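You operate a simulated robot arm through the tools that you are given. There is no shell and no other tool.

You run a simulated robot arm. Do the job below in one go: nothing can be reset, and whatever is moved stays where it is left.

Task
Wax the worn patch on the belt with the yellow stick, then shut and latch the hood.
Fine: cover the whole patch; the stick goes back where it stood. Set down upright: what you pick out. A coat counts when it lies all over at full strength: go over it till it gets no stronger.

It is judged by the outcome, as a careful person would: the job done as asked, and still so three seconds after it is handed in. It fails if anything else is knocked over, pushed out of place, dropped, spilled or broken. A push-on lid holds only when it is set on centred and level and pressed home; a screw cap is set on level and turned clockwise until tight.

Robot
A 6-joint arm with a two-finger parallel gripper, fixed in place. Base frame: the origin is at the foot of the arm, x ahead of it, y to its left, z up. Lengths are in m, angles in rad, forces in N, time in s.
With the tool pointing down near the work surface it reaches from about 0.26 to 0.74 m from the base axis. Its first joint turns from -1.152 to 1.152 rad. Payload 2.45 kg.
The TCP is the grasp point between the finger pads, 0.024 m short of the fingertips. In the tool frame z runs along the fingers and y along their closing line. The gripper opens to 0.068 m. The fingers are 0.017 m wide and 0.01 m thick; the gripper's body (0.04 by 0.07 m) begins 0.041 m behind the TCP.
Orientation is that of the tool frame in the base frame, as a unit quaternion [x, y, z, w]. With the fingers straight down and closing along the base's y, the tool's x points along the base's -x, its y along +y and its z along -z.

Tools
- The arm moves only by the tool step_arm. Its argument "steps" is a list that holds one entry, the list of rows, each a list of 7 numbers: the turn, a rotation vector about the base's x, y, z in units of 5 degrees (1.0 is 5 degrees), then the shift along the base's x, y, z in units of 50 mm (1.0 is 50 mm), then the finger opening in m, from 0 to 0.068. In form: [[[rx, ry, rz, tx, ty, tz, hand], ...]]. A call has 1 to 20 rows; each row shifts and turns the commanded pose from where the row before left it. A call with a number of a shift or a turn outside -1 to 1 is refused whole. Rows are played at 5 a second. More than 0.05 m and 0.15 rad between two rows, or a gripper value outside its range, and nothing of the call is played. A pose out of reach is approached as far as the arm can. The call stops where the force on the tool passes 90 N (or 10 N more than at its start, if that is more) or the arm is blocked; 0.2 s more then pass. The fingers move at their own pace (about 0.108 m/s each) and stop on an object; they squeeze with about 27 N. The grip force told is the motor's: it shows also when the fingers shut on nothing. Time passes only in rows, and 0.2 s behind the last, so rows that do not move let the fingers close. It gives the time, the measured TCP pose, the force on the tool (base axes), the opening and the grip force at its end, in the units of the frame above (readings bear some noise), with the torque about the TCP (base axes, N m) and any sound that the robot's microphone picked up, and new pictures: "pictures" is both (left out), scene, wrist or none.
- Cameras (640 x 400 px; columns grow to the right, rows downward): "scene" is fixed at [0.1476, 0.3968, 1.4836]; the picture's right is [-0.91, -0.42, 0.00], its down [-0.15, 0.33, -0.93] and it looks along [0.39, -0.84, -0.36] (base axes); focal length 214 px, centre (320, 200). "wrist" rides on the gripper at [0.084, 0.011, -0.075] in the tool frame; the picture's right is [-0.13, 0.99, 0.00], its down [-0.60, -0.08, -0.79] and it looks along [-0.79, -0.10, 0.61] (tool axes); focal length 251 px, centre (320, 200). There is no depth. A picture from a camera that has moved, and an enlarged one, comes with that camera's place and axes in the base frame and with its lens.
- close_up(camera, box): a new picture of the part [left, top, right, bottom] of that camera's present view, enlarged. The clock stands still meanwhile.
- hand_in(): hands the job in; it is judged then, once.

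Nothing tells you positions but the pictures and the camera data. Unless the task says otherwise, let go and move clear before handing in.

The tools are called after ">>>" as a command line: name --argument value ..., lists and objects as JSON in quotes. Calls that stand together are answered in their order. step_arm: Moves the arm, as the interface text tells. Its arguments: {"type":"object","properties":{"steps":{"type":"array"},"pictures":{"type":"string","enum":["both","scene","wrist","none"]}},"required":["steps"]} The other tools are called the same way: close_up (camera, box) takes an enlarged picture of a part of a camera's view; hand_in () hands the job in.

At the start:

```text
time_s: 0.0
eef_pos: [0.3838, -0.2047, 1.449]
orientation: [0.0, 1.0, 0.0, 0.0]
contact_force: [-0.2, 0.0, 0.7]
moment: [-0.01, 0.02, 0.0]
grip_width: 0.068
grip_force: 0.1
```

scene: 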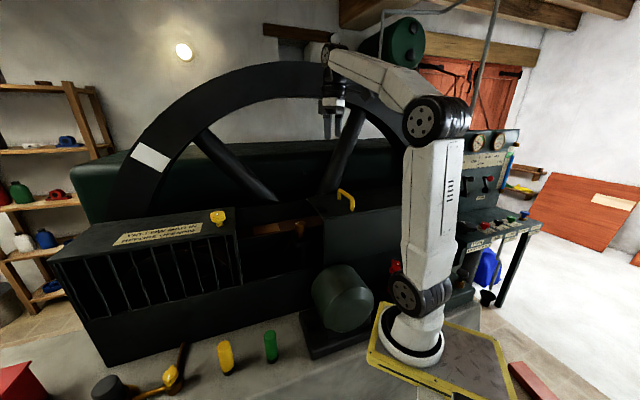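
wrist: 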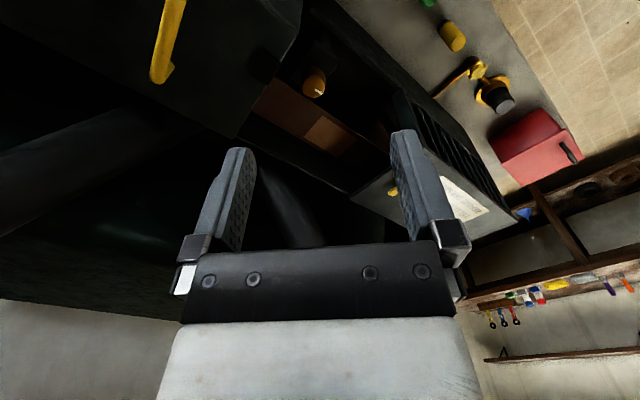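

I see a machine with a big flywheel, a dark hood with a yellow handle, a belt visible in an opening, and yellow and green sticks standing on the front ledge. First I'll take enlarged views to locate things.

>>> close_up --camera "scene" --box '[180, 160, 420, 310]'

>>> close_up --camera "scene" --box '[80, 300, 320, 400]'

>>> close_up --camera "wrist" --box '[200, 0, 440, 150]'

>>> close_up --camera "wrist" --box '[400, 0, 640, 150]'

```text
2.67 times, centred on (300, 235) of scene
camera zoom: at [0.1476, 0.3968, 1.4836], right [-0.91, -0.42, 0.0], down [-0.15, 0.33, -0.93], along [0.39, -0.84, -0.36], focal length 572 px, centre (373, 107)
```

zoom: 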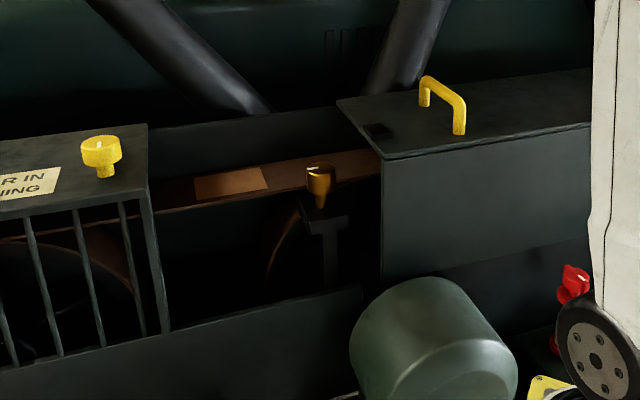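

```text
2.67 times, centred on (200, 350) of scene
camera zoom: at [0.1476, 0.3968, 1.4836], right [-0.91, -0.42, 0.0], down [-0.15, 0.33, -0.93], along [0.39, -0.84, -0.36], focal length 572 px, centre (640, -200)
```

zoom: 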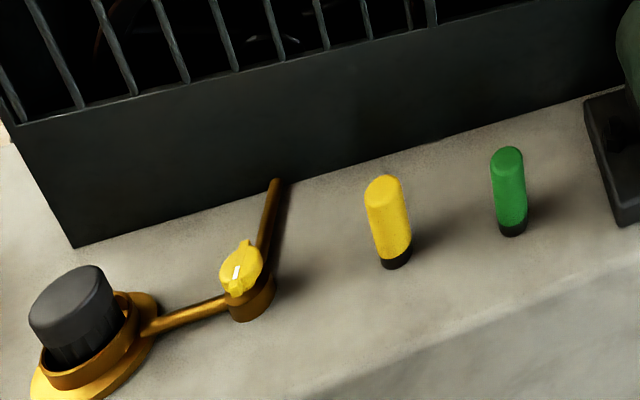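

```text
2.67 times, centred on (320, 75) of wrist
camera zoom: at [0.3007, -0.1927, 1.5241], right [0.13, 0.99, 0.0], down [0.6, -0.08, 0.79], along [0.79, -0.1, -0.61], focal length 670 px, centre (320, 533)
```

zoom: 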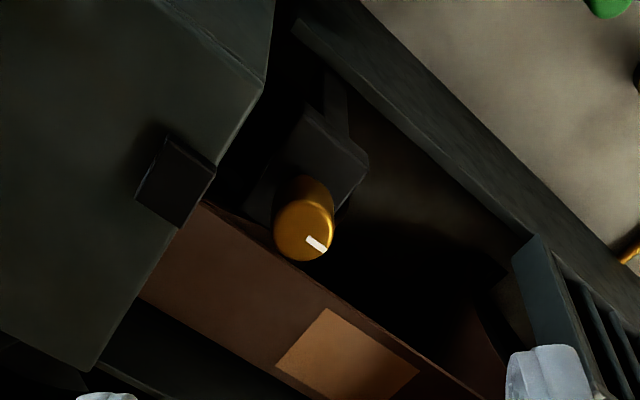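

```text
2.67 times, centred on (520, 75) of wrist
camera zoom: at [0.3007, -0.1927, 1.5241], right [0.13, 0.99, 0.0], down [0.6, -0.08, 0.79], along [0.79, -0.1, -0.61], focal length 670 px, centre (-213, 533)
```

zoom: 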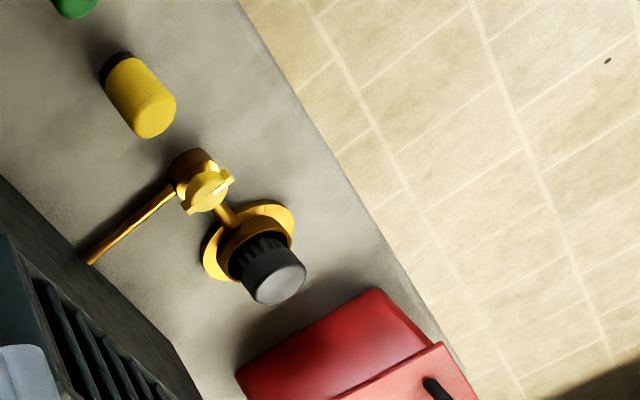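

The worn patch looks like the lighter rectangle on a horizontal belt at about (0.68, -0.21, 1.05), the yellow stick stands at about (0.61, 0.12) on the ledge at z≈0.70. I'll look closer at the sign, the latch knob, the hood and the control panel before moving.

>>> close_up --camera "scene" --box '[100, 200, 240, 260]'

>>> close_up --camera "scene" --box '[300, 170, 380, 220]'

>>> close_up --camera "scene" --box '[440, 120, 560, 310]'

>>> close_up --camera "wrist" --box '[120, 0, 280, 110]'

>>> close_up --camera "wrist" --box '[360, 140, 520, 240]'

>>> close_up --camera "scene" --box '[200, 205, 320, 260]'

```text
4.57 times, centred on (170, 230) of scene
camera zoom: at [0.1476, 0.3968, 1.4836], right [-0.91, -0.42, 0.0], down [-0.15, 0.33, -0.93], along [0.39, -0.84, -0.36], focal length 980 px, centre (1006, 63)
```

zoom: 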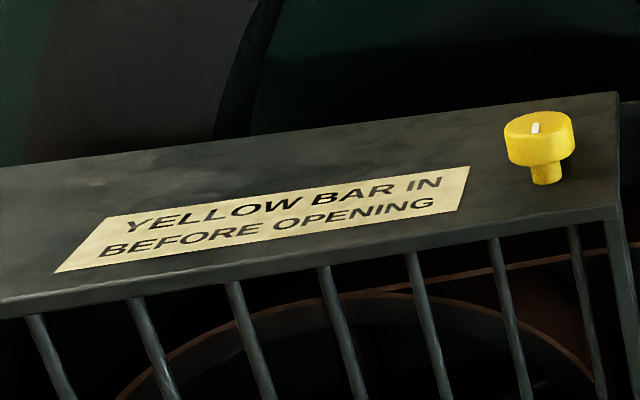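

```text
8.00 times, centred on (340, 195) of scene
camera zoom: at [0.1476, 0.3968, 1.4836], right [-0.91, -0.42, 0.0], down [-0.15, 0.33, -0.93], along [0.39, -0.84, -0.36], focal length 1716 px, centre (160, 240)
```

zoom: 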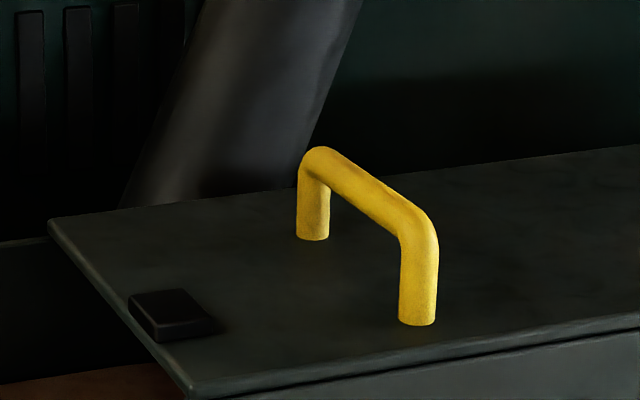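

```text
2.11 times, centred on (500, 215) of scene
camera zoom: at [0.1476, 0.3968, 1.4836], right [-0.91, -0.42, 0.0], down [-0.15, 0.33, -0.93], along [0.39, -0.84, -0.36], focal length 452 px, centre (-59, 168)
```

zoom: 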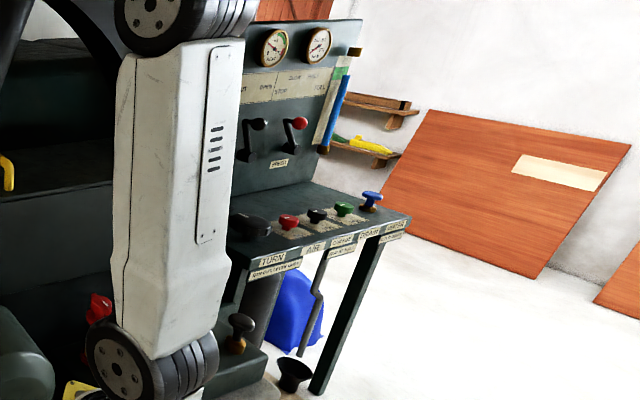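

```text
3.64 times, centred on (200, 55) of wrist
camera zoom: at [0.3007, -0.1927, 1.5241], right [0.13, 0.99, 0.0], down [0.6, -0.08, 0.79], along [0.79, -0.1, -0.61], focal length 914 px, centre (756, 727)
```

zoom: 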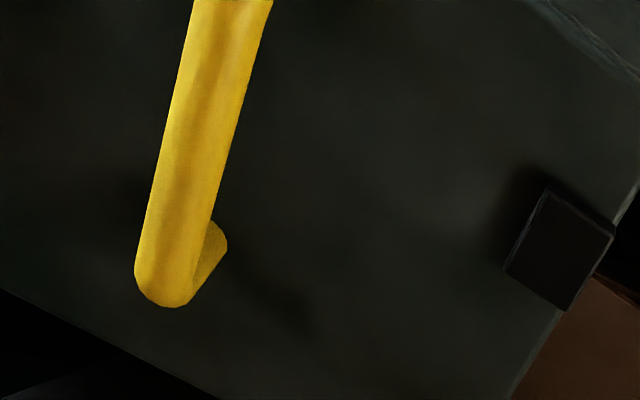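

```text
4.00 times, centred on (440, 190) of wrist
camera zoom: at [0.3007, -0.1927, 1.5241], right [0.13, 0.99, 0.0], down [0.6, -0.08, 0.79], along [0.79, -0.1, -0.61], focal length 1006 px, centre (-160, 240)
```

zoom: 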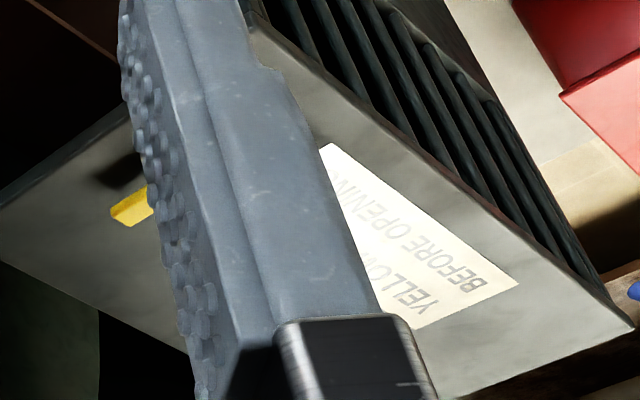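

```text
5.33 times, centred on (260, 232) of scene
camera zoom: at [0.1476, 0.3968, 1.4836], right [-0.91, -0.42, 0.0], down [-0.15, 0.33, -0.93], along [0.39, -0.84, -0.36], focal length 1144 px, centre (640, 27)
```

zoom: 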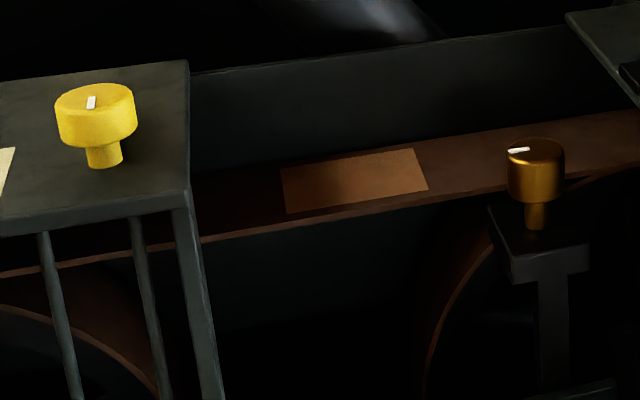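

The sign reads "YELLOW BAR IN BEFORE OPENING", and two knobs carry white index marks: a yellow one on the grille box and a brass one inside by the belt. I'll read the panel labels and look at the brass assembly on the ledge and the machine's other parts.

>>> close_up --camera "scene" --box '[460, 225, 540, 275]'

>>> close_up --camera "scene" --box '[460, 125, 530, 200]'

>>> close_up --camera "scene" --box '[90, 330, 210, 400]'

>>> close_up --camera "scene" --box '[200, 330, 300, 390]'

>>> close_up --camera "scene" --box '[340, 230, 480, 320]'

>>> close_up --camera "scene" --box '[100, 60, 340, 210]'

```text
8.00 times, centred on (500, 250) of scene
camera zoom: at [0.1476, 0.3968, 1.4836], right [-0.91, -0.42, 0.0], down [-0.15, 0.33, -0.93], along [0.39, -0.84, -0.36], focal length 1716 px, centre (-1120, -200)
```

zoom: 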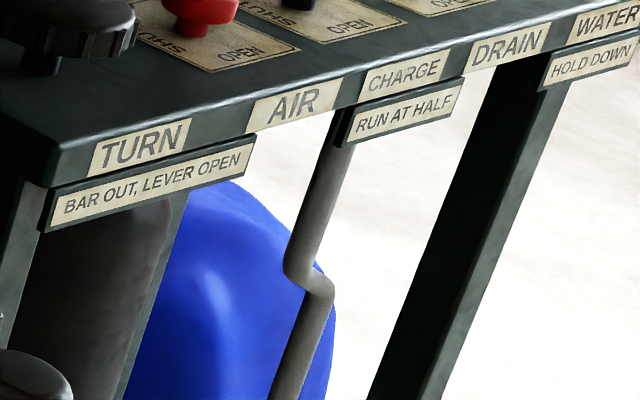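

```text
5.33 times, centred on (495, 162) of scene
camera zoom: at [0.1476, 0.3968, 1.4836], right [-0.91, -0.42, 0.0], down [-0.15, 0.33, -0.93], along [0.39, -0.84, -0.36], focal length 1144 px, centre (-613, 400)
```

zoom: 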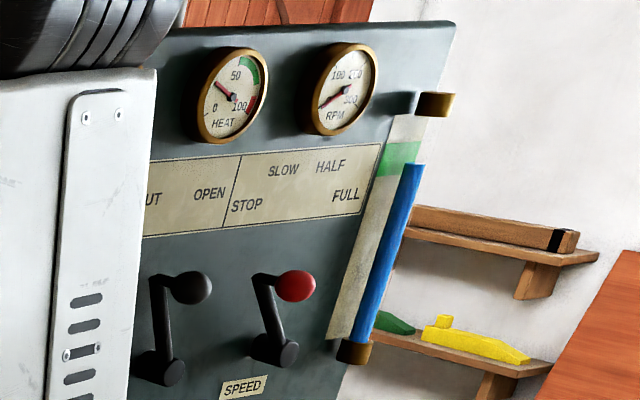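

```text
5.33 times, centred on (150, 365) of scene
camera zoom: at [0.1476, 0.3968, 1.4836], right [-0.91, -0.42, 0.0], down [-0.15, 0.33, -0.93], along [0.39, -0.84, -0.36], focal length 1144 px, centre (1227, -680)
```

zoom: 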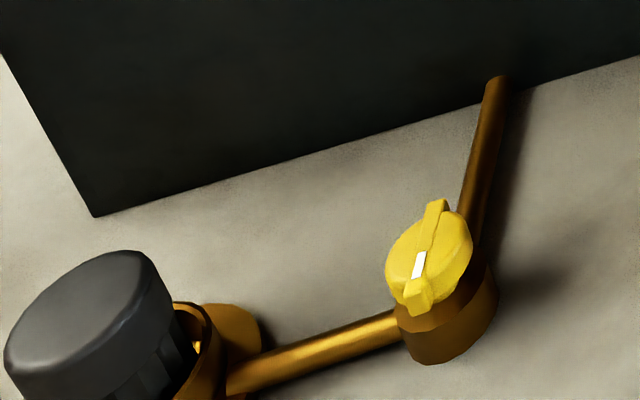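

```text
6.40 times, centred on (250, 360) of scene
camera zoom: at [0.1476, 0.3968, 1.4836], right [-0.91, -0.42, 0.0], down [-0.15, 0.33, -0.93], along [0.39, -0.84, -0.36], focal length 1373 px, centre (768, -824)
```

zoom: 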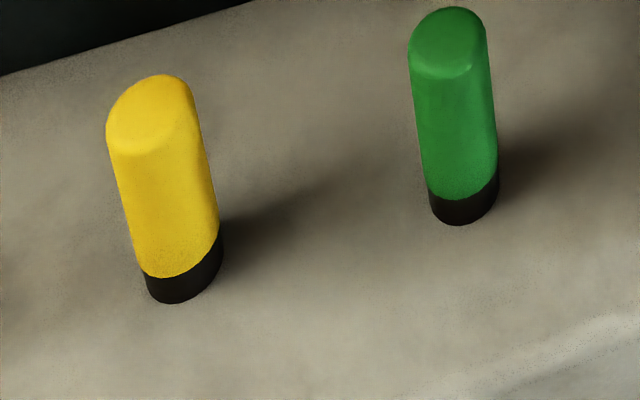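

```text
4.44 times, centred on (410, 275) of scene
camera zoom: at [0.1476, 0.3968, 1.4836], right [-0.91, -0.42, 0.0], down [-0.15, 0.33, -0.93], along [0.39, -0.84, -0.36], focal length 953 px, centre (-80, -133)
```

zoom: 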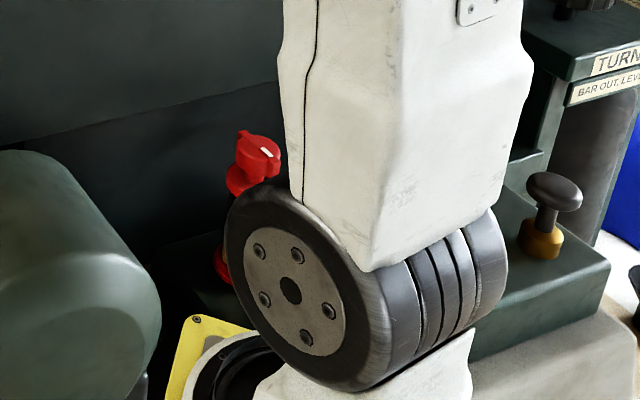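

```text
2.67 times, centred on (220, 135) of scene
camera zoom: at [0.1476, 0.3968, 1.4836], right [-0.91, -0.42, 0.0], down [-0.15, 0.33, -0.93], along [0.39, -0.84, -0.36], focal length 572 px, centre (587, 373)
```

zoom: 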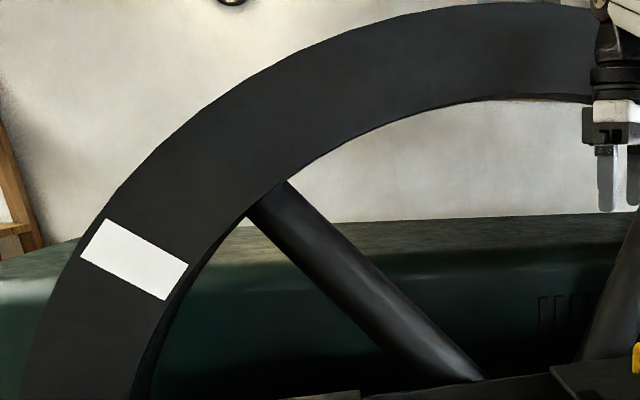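

The engine is stopped, and triangulating shows the machine is yawed 45°: hood and grille tops at z≈1.145, front face along n=(0.707,-0.707). I'll swing over toward the sticks at a safe height to view them from closer.

>>> step_arm --steps '[[[0, 0, 0, 0.111, 0.722, -0.553, 0.068], [0, 0, 0, 0.111, 0.722, -0.553, 0.068], [0, 0, 0, 0.111, 0.722, -0.553, 0.068], [0, 0, 0, 0.111, 0.722, -0.553, 0.068], [0, 0, 0, 0.111, 0.722, -0.553, 0.068], [0, 0, 0, 0.111, 0.722, -0.553, 0.068], [0, 0, 0, 0.111, 0.722, -0.553, 0.068], [0, 0, 0, 0.111, 0.722, -0.553, 0.068], [0, 0, 0, 0.111, 0.722, -0.553, 0.068], [0, 0, 0, 0, 0, 0, 0.068]]]' --pictures "both"

```text
time_s: 2.2
eef_pos: [0.4342, 0.122, 1.1991]
orientation: [0.0, 1.0, 0.0, 0.0]
contact_force: [0.1, -0.6, -0.1]
moment: [0.0, 0.01, 0.03]
grip_width: 0.0681
grip_force: 0.1
camera wrist: at [0.3498, 0.1325, 1.2749], right [0.13, 0.99, 0.0], down [0.6, -0.08, 0.79], along [0.79, -0.1, -0.61], focal length 251 px, centre (320, 200)
```

scene: 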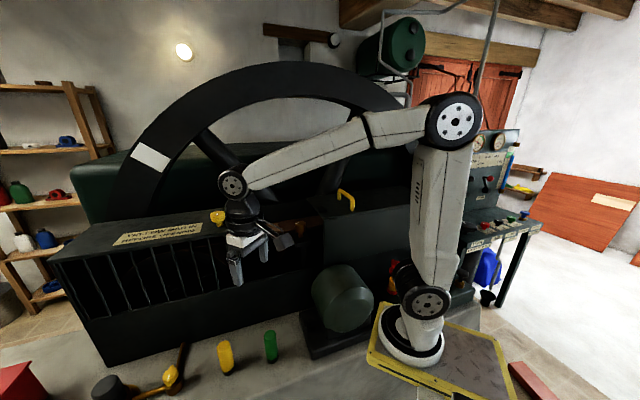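
wrist: 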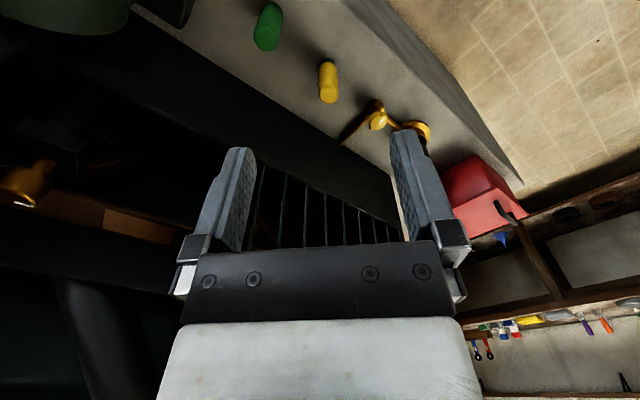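

The sticks are now in the wrist view, and the machine's opening is to the left. I'll descend in front of the yellow stick for a close look at its shape and tip.

>>> step_arm --steps '[[[0, 0, 0, 0.05, 0.0, -0.9, 0.068], [0, 0, 0, 0.05, 0.0, -0.9, 0.068], [0, 0, 0, 0.05, 0.0, -0.9, 0.068], [0, 0, 0, 0.05, 0.0, -0.9, 0.068], [0, 0, 0, 0.05, 0.0, -0.9, 0.068], [0, 0, 0, 0, 0, 0, 0.068]]]' --pictures "both"

>>> close_up --camera "wrist" --box '[240, 80, 400, 180]'

>>> close_up --camera "wrist" --box '[160, 0, 480, 200]'

```text
time_s: 3.6
eef_pos: [0.4472, 0.1215, 0.9754]
orientation: [0.0, 1.0, 0.0, 0.0]
contact_force: [-0.6, -0.2, -0.7]
moment: [0.03, 0.0, -0.03]
grip_width: 0.068
grip_force: 0.0
camera wrist: at [0.3629, 0.1324, 1.0495], right [0.13, 0.99, 0.0], down [0.6, -0.08, 0.79], along [0.79, -0.1, -0.61], focal length 251 px, centre (320, 200)
```

scene: 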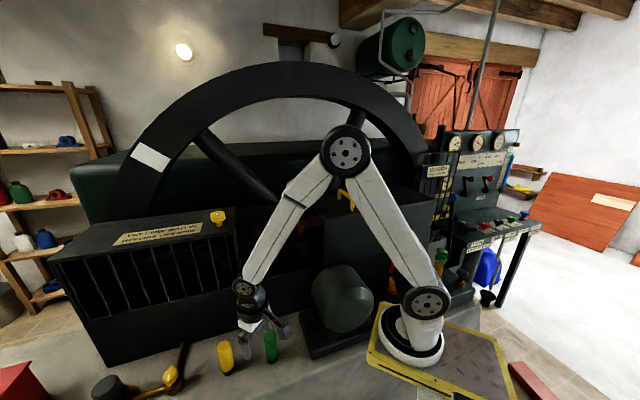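
wrist: 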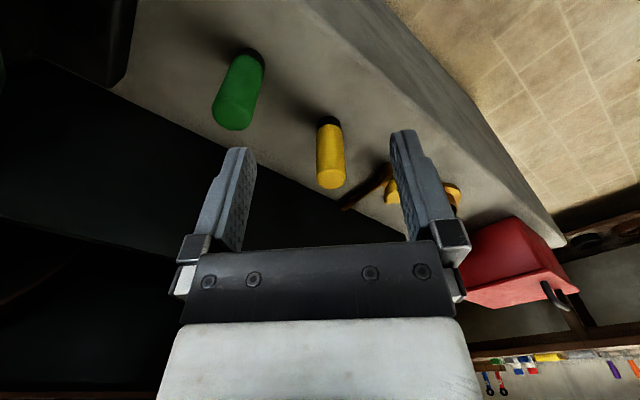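

```text
4.00 times, centred on (320, 130) of wrist
camera zoom: at [0.3629, 0.1324, 1.0495], right [0.13, 0.99, 0.0], down [0.6, -0.08, 0.79], along [0.79, -0.1, -0.61], focal length 1006 px, centre (320, 480)
```

zoom: 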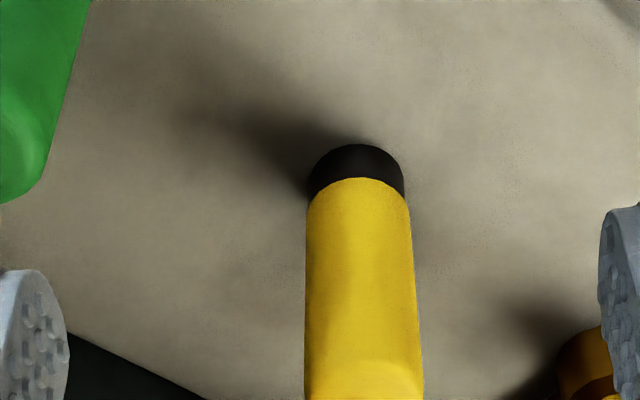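

```text
2.00 times, centred on (320, 100) of wrist
camera zoom: at [0.3629, 0.1324, 1.0495], right [0.13, 0.99, 0.0], down [0.6, -0.08, 0.79], along [0.79, -0.1, -0.61], focal length 503 px, centre (320, 400)
```

zoom: 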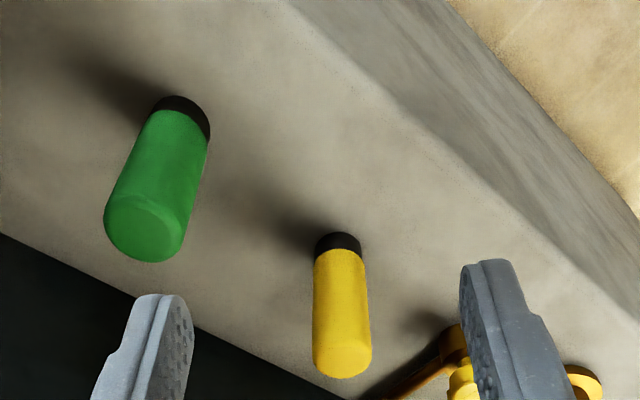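

The sticks are plain cylinders about 38 mm across and 0.11 m tall, with a short black end below; the yellow one is at about (0.62, 0.117). I'll move over it with the tool pointing down and check the alignment.

>>> step_arm --steps '[[[0, 0, 0, 0.865, -0.02, -0.25, 0.068], [0, 0, 0, 0.865, -0.02, -0.25, 0.068], [0, 0, 0, 0.865, -0.02, -0.25, 0.068], [0, 0, 0, 0.865, -0.02, -0.25, 0.068], [0, 0, 0, 0, 0, 0, 0.068]]]' --pictures "both"

>>> close_up --camera "wrist" --box '[160, 0, 480, 200]'

>>> close_up --camera "scene" --box '[180, 280, 300, 380]'

```text
time_s: 4.8
eef_pos: [0.6202, 0.1173, 0.9251]
orientation: [0.0, 1.0, 0.0, 0.0]
contact_force: [0.1, -0.2, -0.6]
moment: [-0.01, 0.02, 0.01]
grip_width: 0.0677
grip_force: 0.0
camera wrist: at [0.5358, 0.1277, 1.0001], right [0.13, 0.99, 0.0], down [0.6, -0.08, 0.79], along [0.79, -0.1, -0.61], focal length 251 px, centre (320, 200)
```

scene: 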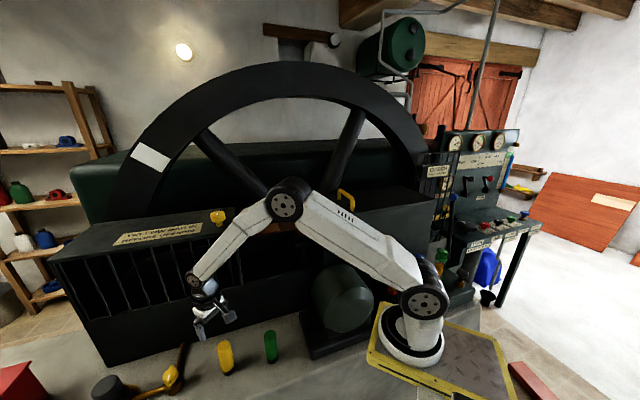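
wrist: 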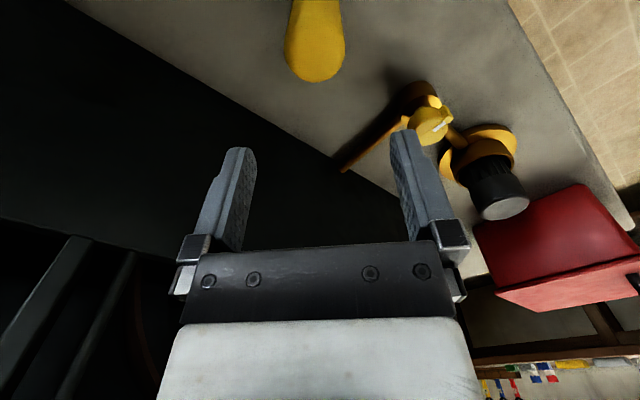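

```text
2.00 times, centred on (320, 100) of wrist
camera zoom: at [0.5358, 0.1277, 1.0001], right [0.13, 0.99, 0.0], down [0.6, -0.08, 0.79], along [0.79, -0.1, -0.61], focal length 503 px, centre (320, 400)
```

zoom: 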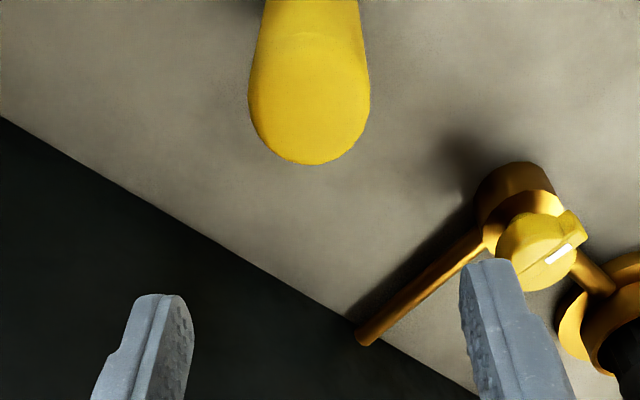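

```text
4.00 times, centred on (240, 330) of scene
camera zoom: at [0.1476, 0.3968, 1.4836], right [-0.91, -0.42, 0.0], down [-0.15, 0.33, -0.93], along [0.39, -0.84, -0.36], focal length 858 px, centre (640, -320)
```

zoom: 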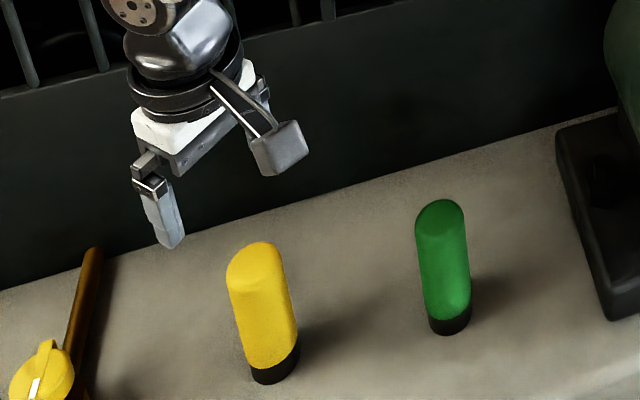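

The stick's top works out to about (0.605, 0.116, 0.83). I'll shift back 14 mm and lower a little to check that the fingers straddle it.

>>> step_arm --steps '[[[0, 0, 0, -0.28, -0.02, -0.3, 0.068], [0, 0, 0, 0, 0, -0.7, 0.068], [0, 0, 0, 0, 0, 0, 0.068]]]' --pictures "both"

>>> close_up --camera "scene" --box '[180, 300, 280, 380]'

>>> close_up --camera "wrist" --box '[200, 0, 440, 150]'

```text
time_s: 5.6
eef_pos: [0.6059, 0.1167, 0.8749]
orientation: [0.0, 1.0, 0.0, 0.0]
contact_force: [-0.3, 0.6, 0.1]
moment: [0.01, 0.0, 0.01]
grip_width: 0.0678
grip_force: 0.1
camera wrist: at [0.5215, 0.1265, 0.9497], right [0.13, 0.99, 0.0], down [0.6, -0.08, 0.79], along [0.79, -0.1, -0.61], focal length 251 px, centre (320, 200)
```

scene: 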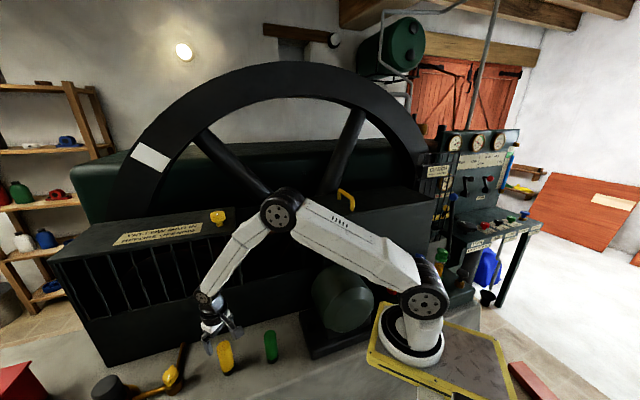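
wrist: 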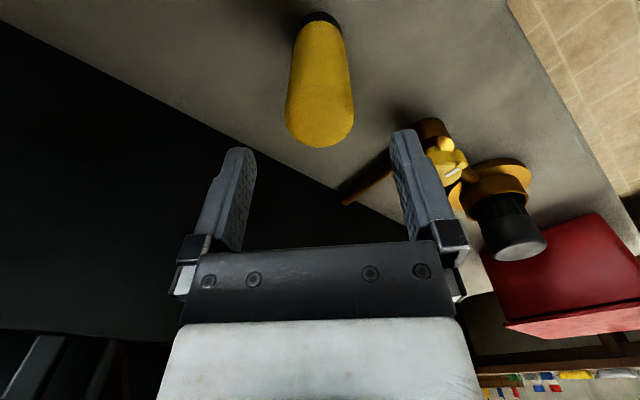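

```text
5.00 times, centred on (230, 340) of scene
camera zoom: at [0.1476, 0.3968, 1.4836], right [-0.91, -0.42, 0.0], down [-0.15, 0.33, -0.93], along [0.39, -0.84, -0.36], focal length 1072 px, centre (770, -500)
```

zoom: 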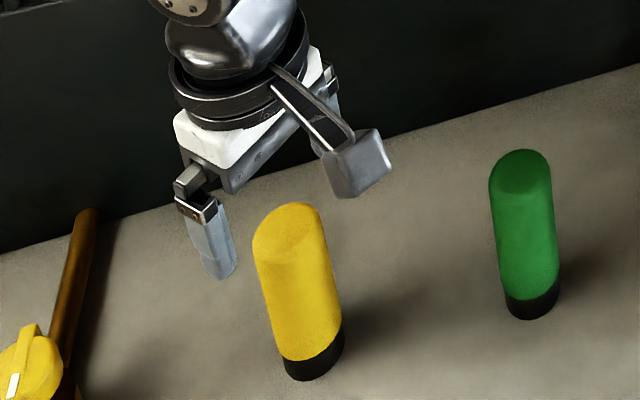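

```text
2.67 times, centred on (320, 75) of wrist
camera zoom: at [0.5215, 0.1265, 0.9497], right [0.13, 0.99, 0.0], down [0.6, -0.08, 0.79], along [0.79, -0.1, -0.61], focal length 670 px, centre (320, 533)
```

zoom: 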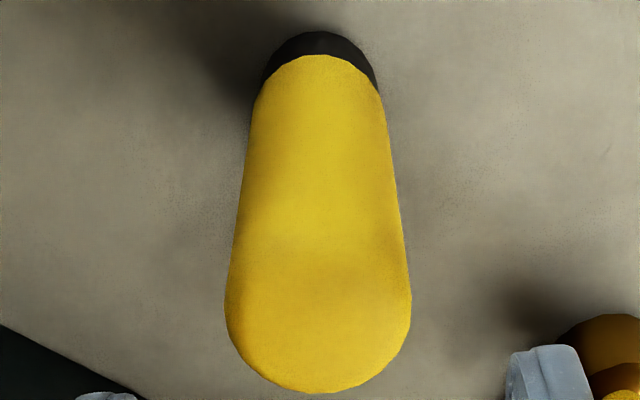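

The stick is centred between the fingers. I'll lower 70 mm and close on it.

>>> step_arm --steps '[[[0, 0, 0, 0, 0, -0.7, 0.068], [0, 0, 0, 0, 0, -0.7, 0.068], [0, 0, 0, 0, 0, 0, 0.068], [0, 0, 0, 0, 0, 0, 0.03], [0, 0, 0, 0, 0, 0, 0.03], [0, 0, 0, 0, 0, 0, 0.03]]]' --pictures "both"

>>> close_up --camera "scene" --box '[180, 300, 280, 380]'

```text
time_s: 7.0
eef_pos: [0.6064, 0.1171, 0.8048]
orientation: [0.0, 1.0, 0.0, -0.001]
contact_force: [-0.5, 0.5, 0.4]
moment: [0.06, -0.02, 0.0]
grip_width: 0.0378
grip_force: 27.3
camera wrist: at [0.5218, 0.1275, 0.8796], right [0.13, 0.99, 0.0], down [0.6, -0.08, 0.79], along [0.79, -0.1, -0.61], focal length 251 px, centre (320, 200)
```

scene: 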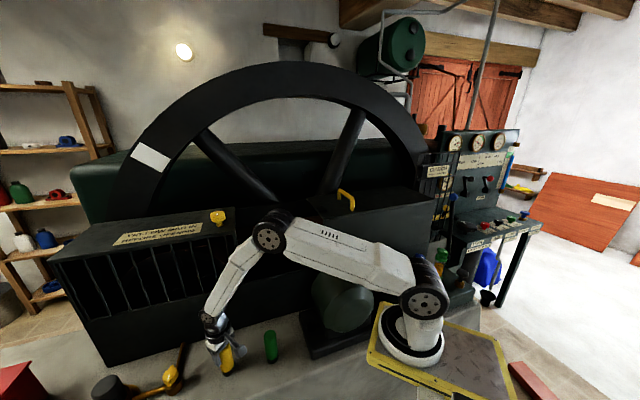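
wrist: 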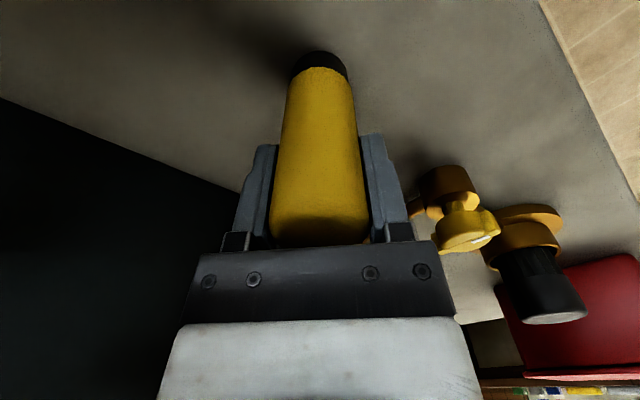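

```text
5.00 times, centred on (230, 340) of scene
camera zoom: at [0.1476, 0.3968, 1.4836], right [-0.91, -0.42, 0.0], down [-0.15, 0.33, -0.93], along [0.39, -0.84, -0.36], focal length 1072 px, centre (770, -500)
```

zoom: 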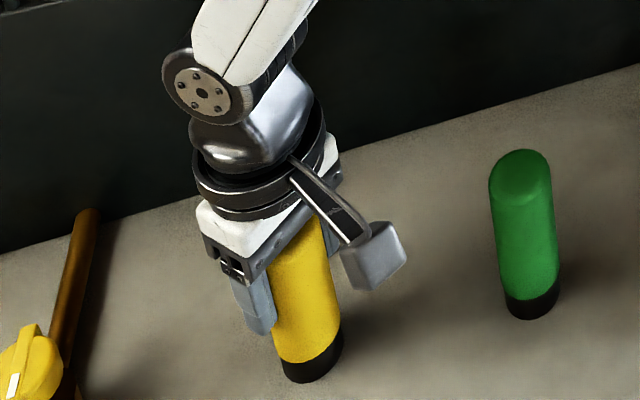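

The stick is held (width 0.0378, bottom about 90 mm below the TCP, picked at TCP (0.6064, 0.1171, 0.8048)). I'll lift straight up and come round to in front of the opening, checking on the way.

>>> step_arm --steps '[[[0, 0, 0, 0, 0, 0.5, 0.03], [0, 0, 0, 0, 0, 0.9, 0.03], [0, 0, 0, 0, 0, 0.9, 0.03], [0, 0, 0, 0, 0, 0.9, 0.03], [0, 0, 0, 0, 0, 0.9, 0.03], [0, 0, 0, 0, 0, 0.9, 0.03], [0, 0, 0, 0, 0, 0.9, 0.03], [0, 0, 0, 0, 0, 0.9, 0.03], [0, 0, 0, 0, 0, 0.7, 0.03], [0, 0, 0, -0.625, -0.725, 0, 0.03], [0, 0, 0, -0.625, -0.725, 0, 0.03], [0, 0, 0, -0.625, -0.725, 0, 0.03], [0, 0, 0, -0.625, -0.725, 0, 0.03], [0, 0, 0, 0, 0, 0, 0.03]]]' --pictures "both"

>>> close_up --camera "wrist" --box '[160, 0, 480, 200]'

>>> close_up --camera "scene" --box '[190, 170, 350, 290]'

```text
time_s: 10.0
eef_pos: [0.4805, -0.0299, 1.179]
orientation: [0.0, 1.0, 0.001, 0.0]
contact_force: [-0.4, -0.2, -1.1]
moment: [-0.04, -0.02, 0.03]
grip_width: 0.038
grip_force: 27.3
camera wrist: at [0.3953, -0.018, 1.2543], right [0.13, 0.99, 0.0], down [0.6, -0.08, 0.79], along [0.79, -0.1, -0.61], focal length 251 px, centre (320, 200)
```

scene: 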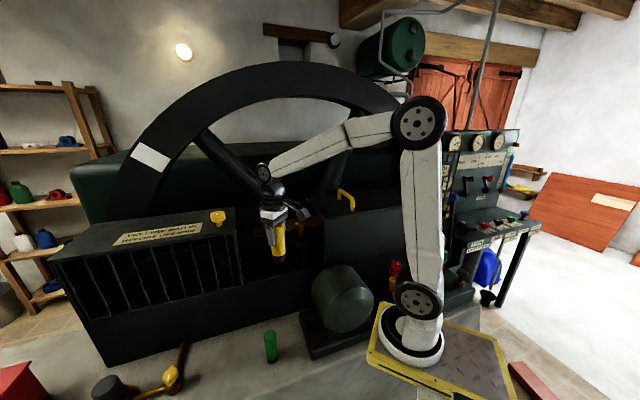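
wrist: 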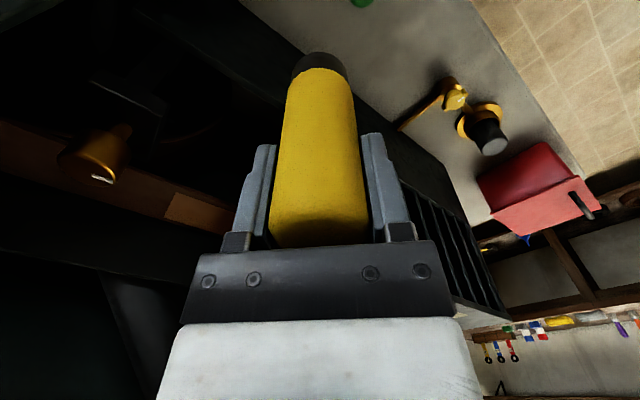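

```text
2.00 times, centred on (320, 100) of wrist
camera zoom: at [0.3953, -0.018, 1.2543], right [0.13, 0.99, 0.0], down [0.6, -0.08, 0.79], along [0.79, -0.1, -0.61], focal length 503 px, centre (320, 400)
```

zoom: 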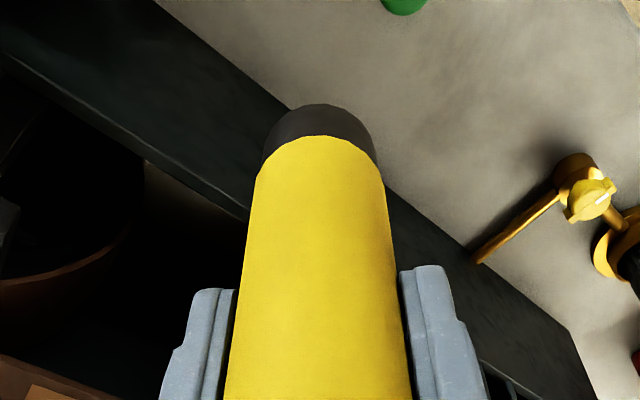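

```text
3.33 times, centred on (270, 230) of scene
camera zoom: at [0.1476, 0.3968, 1.4836], right [-0.91, -0.42, 0.0], down [-0.15, 0.33, -0.93], along [0.39, -0.84, -0.36], focal length 715 px, centre (487, 100)
```

zoom: 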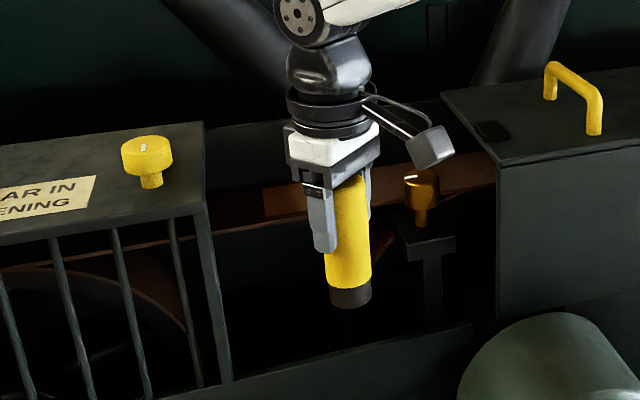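

The patch is visible to the left of the held stick. I'll zoom in to refine its corner positions before entering.

>>> close_up --camera "wrist" --box '[40, 110, 260, 250]'

>>> close_up --camera "scene" --box '[240, 190, 320, 240]'

```text
2.86 times, centred on (150, 180) of wrist
camera zoom: at [0.3953, -0.018, 1.2543], right [0.13, 0.99, 0.0], down [0.6, -0.08, 0.79], along [0.79, -0.1, -0.61], focal length 718 px, centre (806, 257)
```

zoom: 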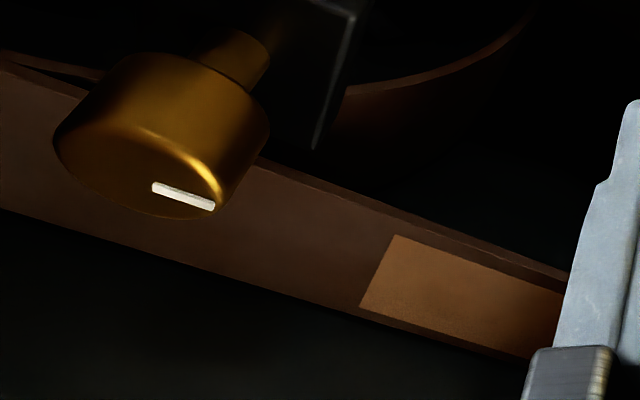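

```text
8.00 times, centred on (280, 215) of scene
camera zoom: at [0.1476, 0.3968, 1.4836], right [-0.91, -0.42, 0.0], down [-0.15, 0.33, -0.93], along [0.39, -0.84, -0.36], focal length 1716 px, centre (640, 80)
```

zoom: 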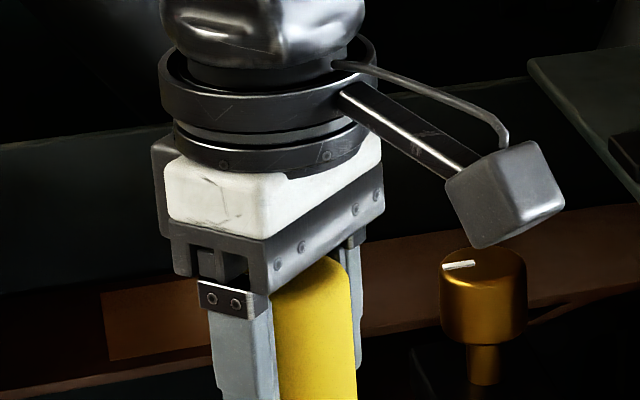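

The patch corners agree from three views: in machine axes m 0.274–0.380, n 0.597–0.667, z≈1.055. I'll turn the hand −45° about vertical so the fingers line up along the belt and the camera sits at the front, then move in above the patch centre.

>>> step_arm --steps '[[[0, 0, -1, 0, 0, 0, 0.03], [0, 0, -1, 0, 0, 0, 0.03], [0, 0, -1, 0, 0, 0, 0.03], [0, 0, -1, 0, 0, 0, 0.03], [0, 0, -1, 0, 0, 0, 0.03], [0, 0, -1, 0, 0, 0, 0.03], [0, 0, -1, 0, 0, 0, 0.03], [0, 0, -1, 0, 0, 0, 0.03], [0, 0, -1, 0, 0, 0, 0.03], [0, 0, 0, 0, 0, 0, 0.03]]]' --pictures "both"

>>> close_up --camera "wrist" --box '[120, 0, 520, 250]'

```text
time_s: 12.2
eef_pos: [0.4803, -0.0286, 1.1798]
orientation: [0.384, 0.923, 0.0, 0.0]
contact_force: [0.0, 0.5, -1.4]
moment: [0.03, -0.04, 0.01]
grip_width: 0.0383
grip_force: 26.9
camera wrist: at [0.4292, 0.0387, 1.2548], right [0.79, 0.61, 0.0], down [0.37, -0.48, 0.79], along [0.48, -0.63, -0.61], focal length 251 px, centre (320, 200)
```

scene: 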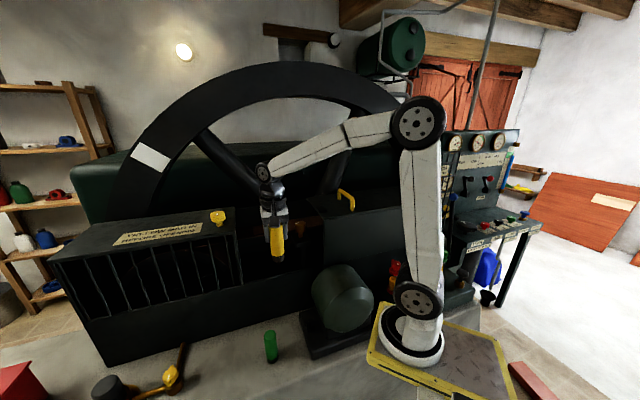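
wrist: 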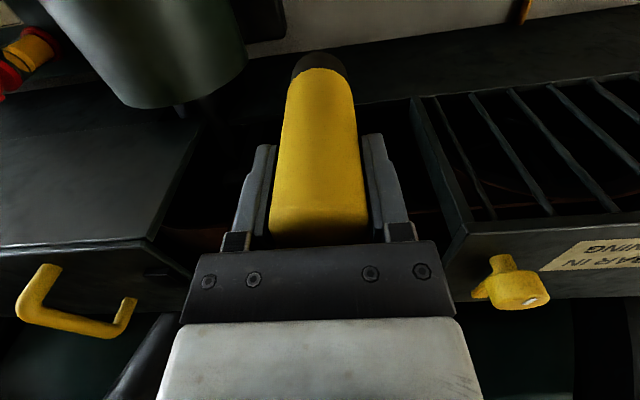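

```text
1.60 times, centred on (320, 125) of wrist
camera zoom: at [0.4292, 0.0387, 1.2548], right [0.79, 0.61, 0.0], down [0.37, -0.48, 0.79], along [0.48, -0.63, -0.61], focal length 402 px, centre (320, 320)
```

zoom: 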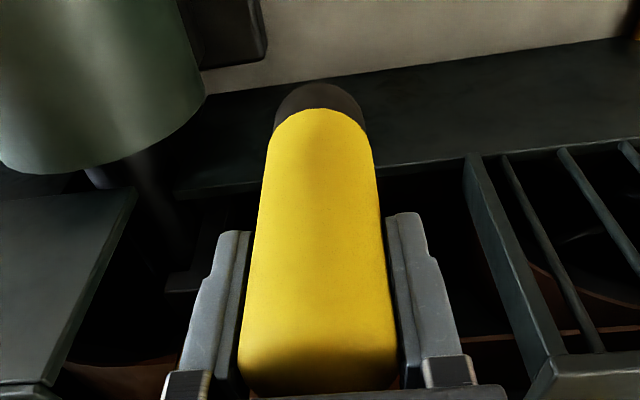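

The latch knob shows a small lobe underneath in this view. I'll zoom on it and on the hood edge before entering.

>>> close_up --camera "wrist" --box '[440, 220, 600, 320]'

>>> close_up --camera "wrist" --box '[0, 180, 260, 345]'

```text
4.00 times, centred on (520, 270) of wrist
camera zoom: at [0.4292, 0.0387, 1.2548], right [0.79, 0.61, 0.0], down [0.37, -0.48, 0.79], along [0.48, -0.63, -0.61], focal length 1006 px, centre (-480, -80)
```

zoom: 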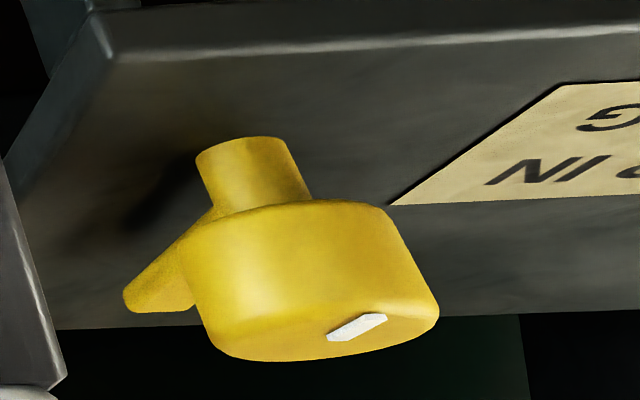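

```text
2.42 times, centred on (130, 262) of wrist
camera zoom: at [0.4292, 0.0387, 1.2548], right [0.79, 0.61, 0.0], down [0.37, -0.48, 0.79], along [0.48, -0.63, -0.61], focal length 610 px, centre (781, 48)
```

zoom: 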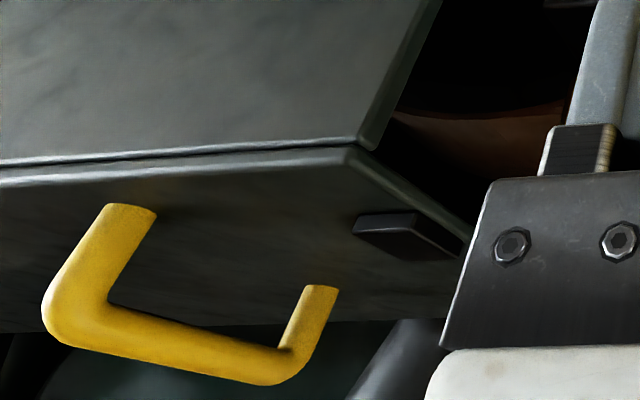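

The latch is a knob with a yellow arm under its cap that should swing over the black catch on the hood once shut. Now I'll move in above the patch centre with the stick's end about 35 mm above the belt.

>>> step_arm --steps '[[[0, 0, 0, 0.659, -0.624, 0, 0.03], [0, 0, 0, 0.659, -0.624, 0, 0.03], [0, 0, 0, 0.659, -0.624, 0, 0.03], [0, 0, 0, 0.659, -0.624, 0, 0.03], [0, 0, 0, 0.659, -0.624, 0, 0.03], [0, 0, 0, 0.659, -0.624, 0, 0.03], [0, 0, 0, 0, 0, 0, 0.03]]]' --pictures "both"

>>> close_up --camera "wrist" --box '[160, 0, 480, 200]'

>>> close_up --camera "scene" --box '[190, 150, 350, 270]'

```text
time_s: 13.8
eef_pos: [0.679, -0.2151, 1.1808]
orientation: [0.383, 0.924, 0.0, -0.001]
contact_force: [-0.2, 0.8, -1.7]
moment: [0.02, 0.05, 0.0]
grip_width: 0.0382
grip_force: 26.6
camera wrist: at [0.6263, -0.1489, 1.2555], right [0.79, 0.61, 0.0], down [0.37, -0.48, 0.79], along [0.48, -0.63, -0.61], focal length 251 px, centre (320, 200)
```

scene: 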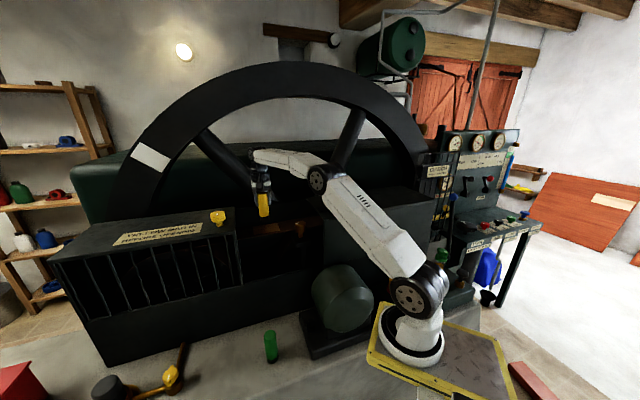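
wrist: 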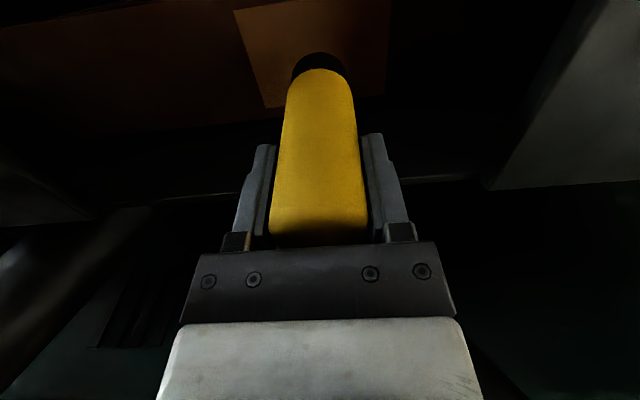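

```text
2.00 times, centred on (320, 100) of wrist
camera zoom: at [0.6263, -0.1489, 1.2555], right [0.79, 0.61, 0.0], down [0.37, -0.48, 0.79], along [0.48, -0.63, -0.61], focal length 503 px, centre (320, 400)
```

zoom: 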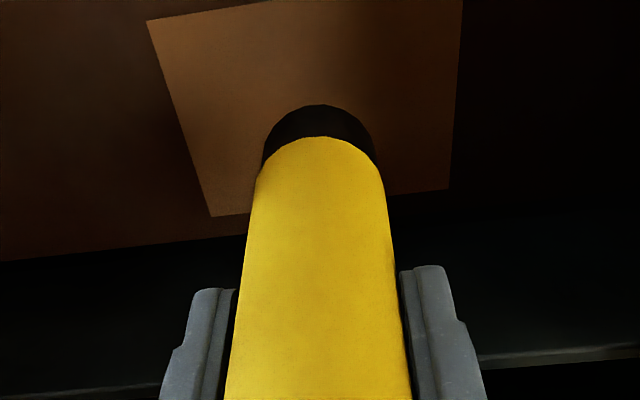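

```text
3.33 times, centred on (270, 210) of scene
camera zoom: at [0.1476, 0.3968, 1.4836], right [-0.91, -0.42, 0.0], down [-0.15, 0.33, -0.93], along [0.39, -0.84, -0.36], focal length 715 px, centre (487, 167)
```

zoom: 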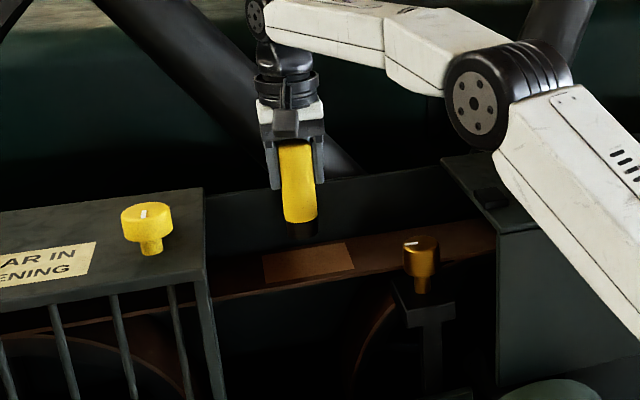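

The stick hangs right over the patch as expected. I'll lower gently to find contact.

>>> step_arm --steps '[[[0, 0, 0, 0, 0, -0.3, 0.03], [0, 0, 0, 0, 0, -0.26, 0.03], [0, 0, 0, 0, 0, 0, 0.03]]]' --pictures "wrist"

>>> close_up --camera "scene" --box '[230, 190, 310, 240]'

```text
time_s: 14.6
eef_pos: [0.6795, -0.2158, 1.1525]
orientation: [0.383, 0.924, -0.001, 0.001]
contact_force: [0.4, 0.4, -1.5]
moment: [0.0, 0.01, -0.02]
grip_width: 0.0381
grip_force: 27.4
camera wrist: at [0.6268, -0.1483, 1.2274], right [0.79, 0.61, 0.0], down [0.37, -0.48, 0.79], along [0.48, -0.63, -0.61], focal length 251 px, centre (320, 200)
```

wrist: 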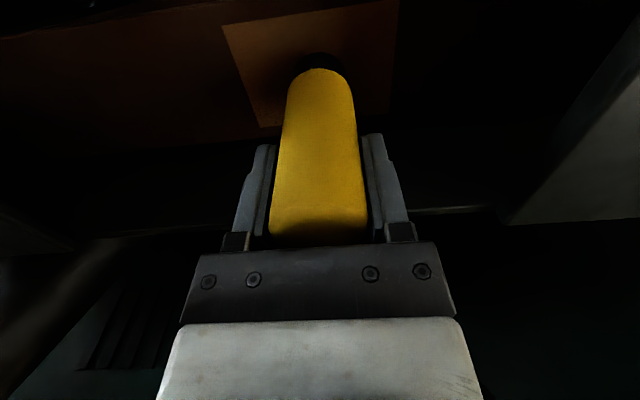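

```text
8.00 times, centred on (270, 215) of scene
camera zoom: at [0.1476, 0.3968, 1.4836], right [-0.91, -0.42, 0.0], down [-0.15, 0.33, -0.93], along [0.39, -0.84, -0.36], focal length 1716 px, centre (720, 80)
```

zoom: 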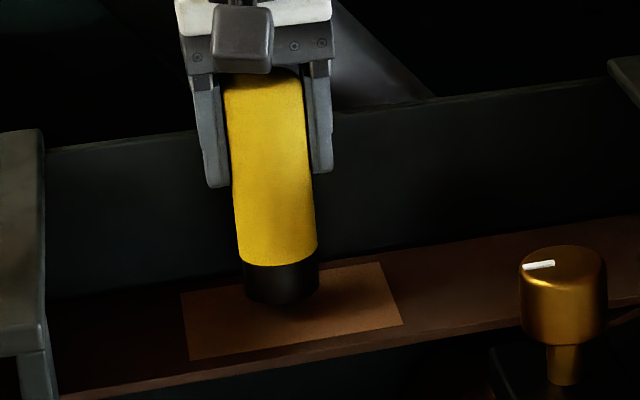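

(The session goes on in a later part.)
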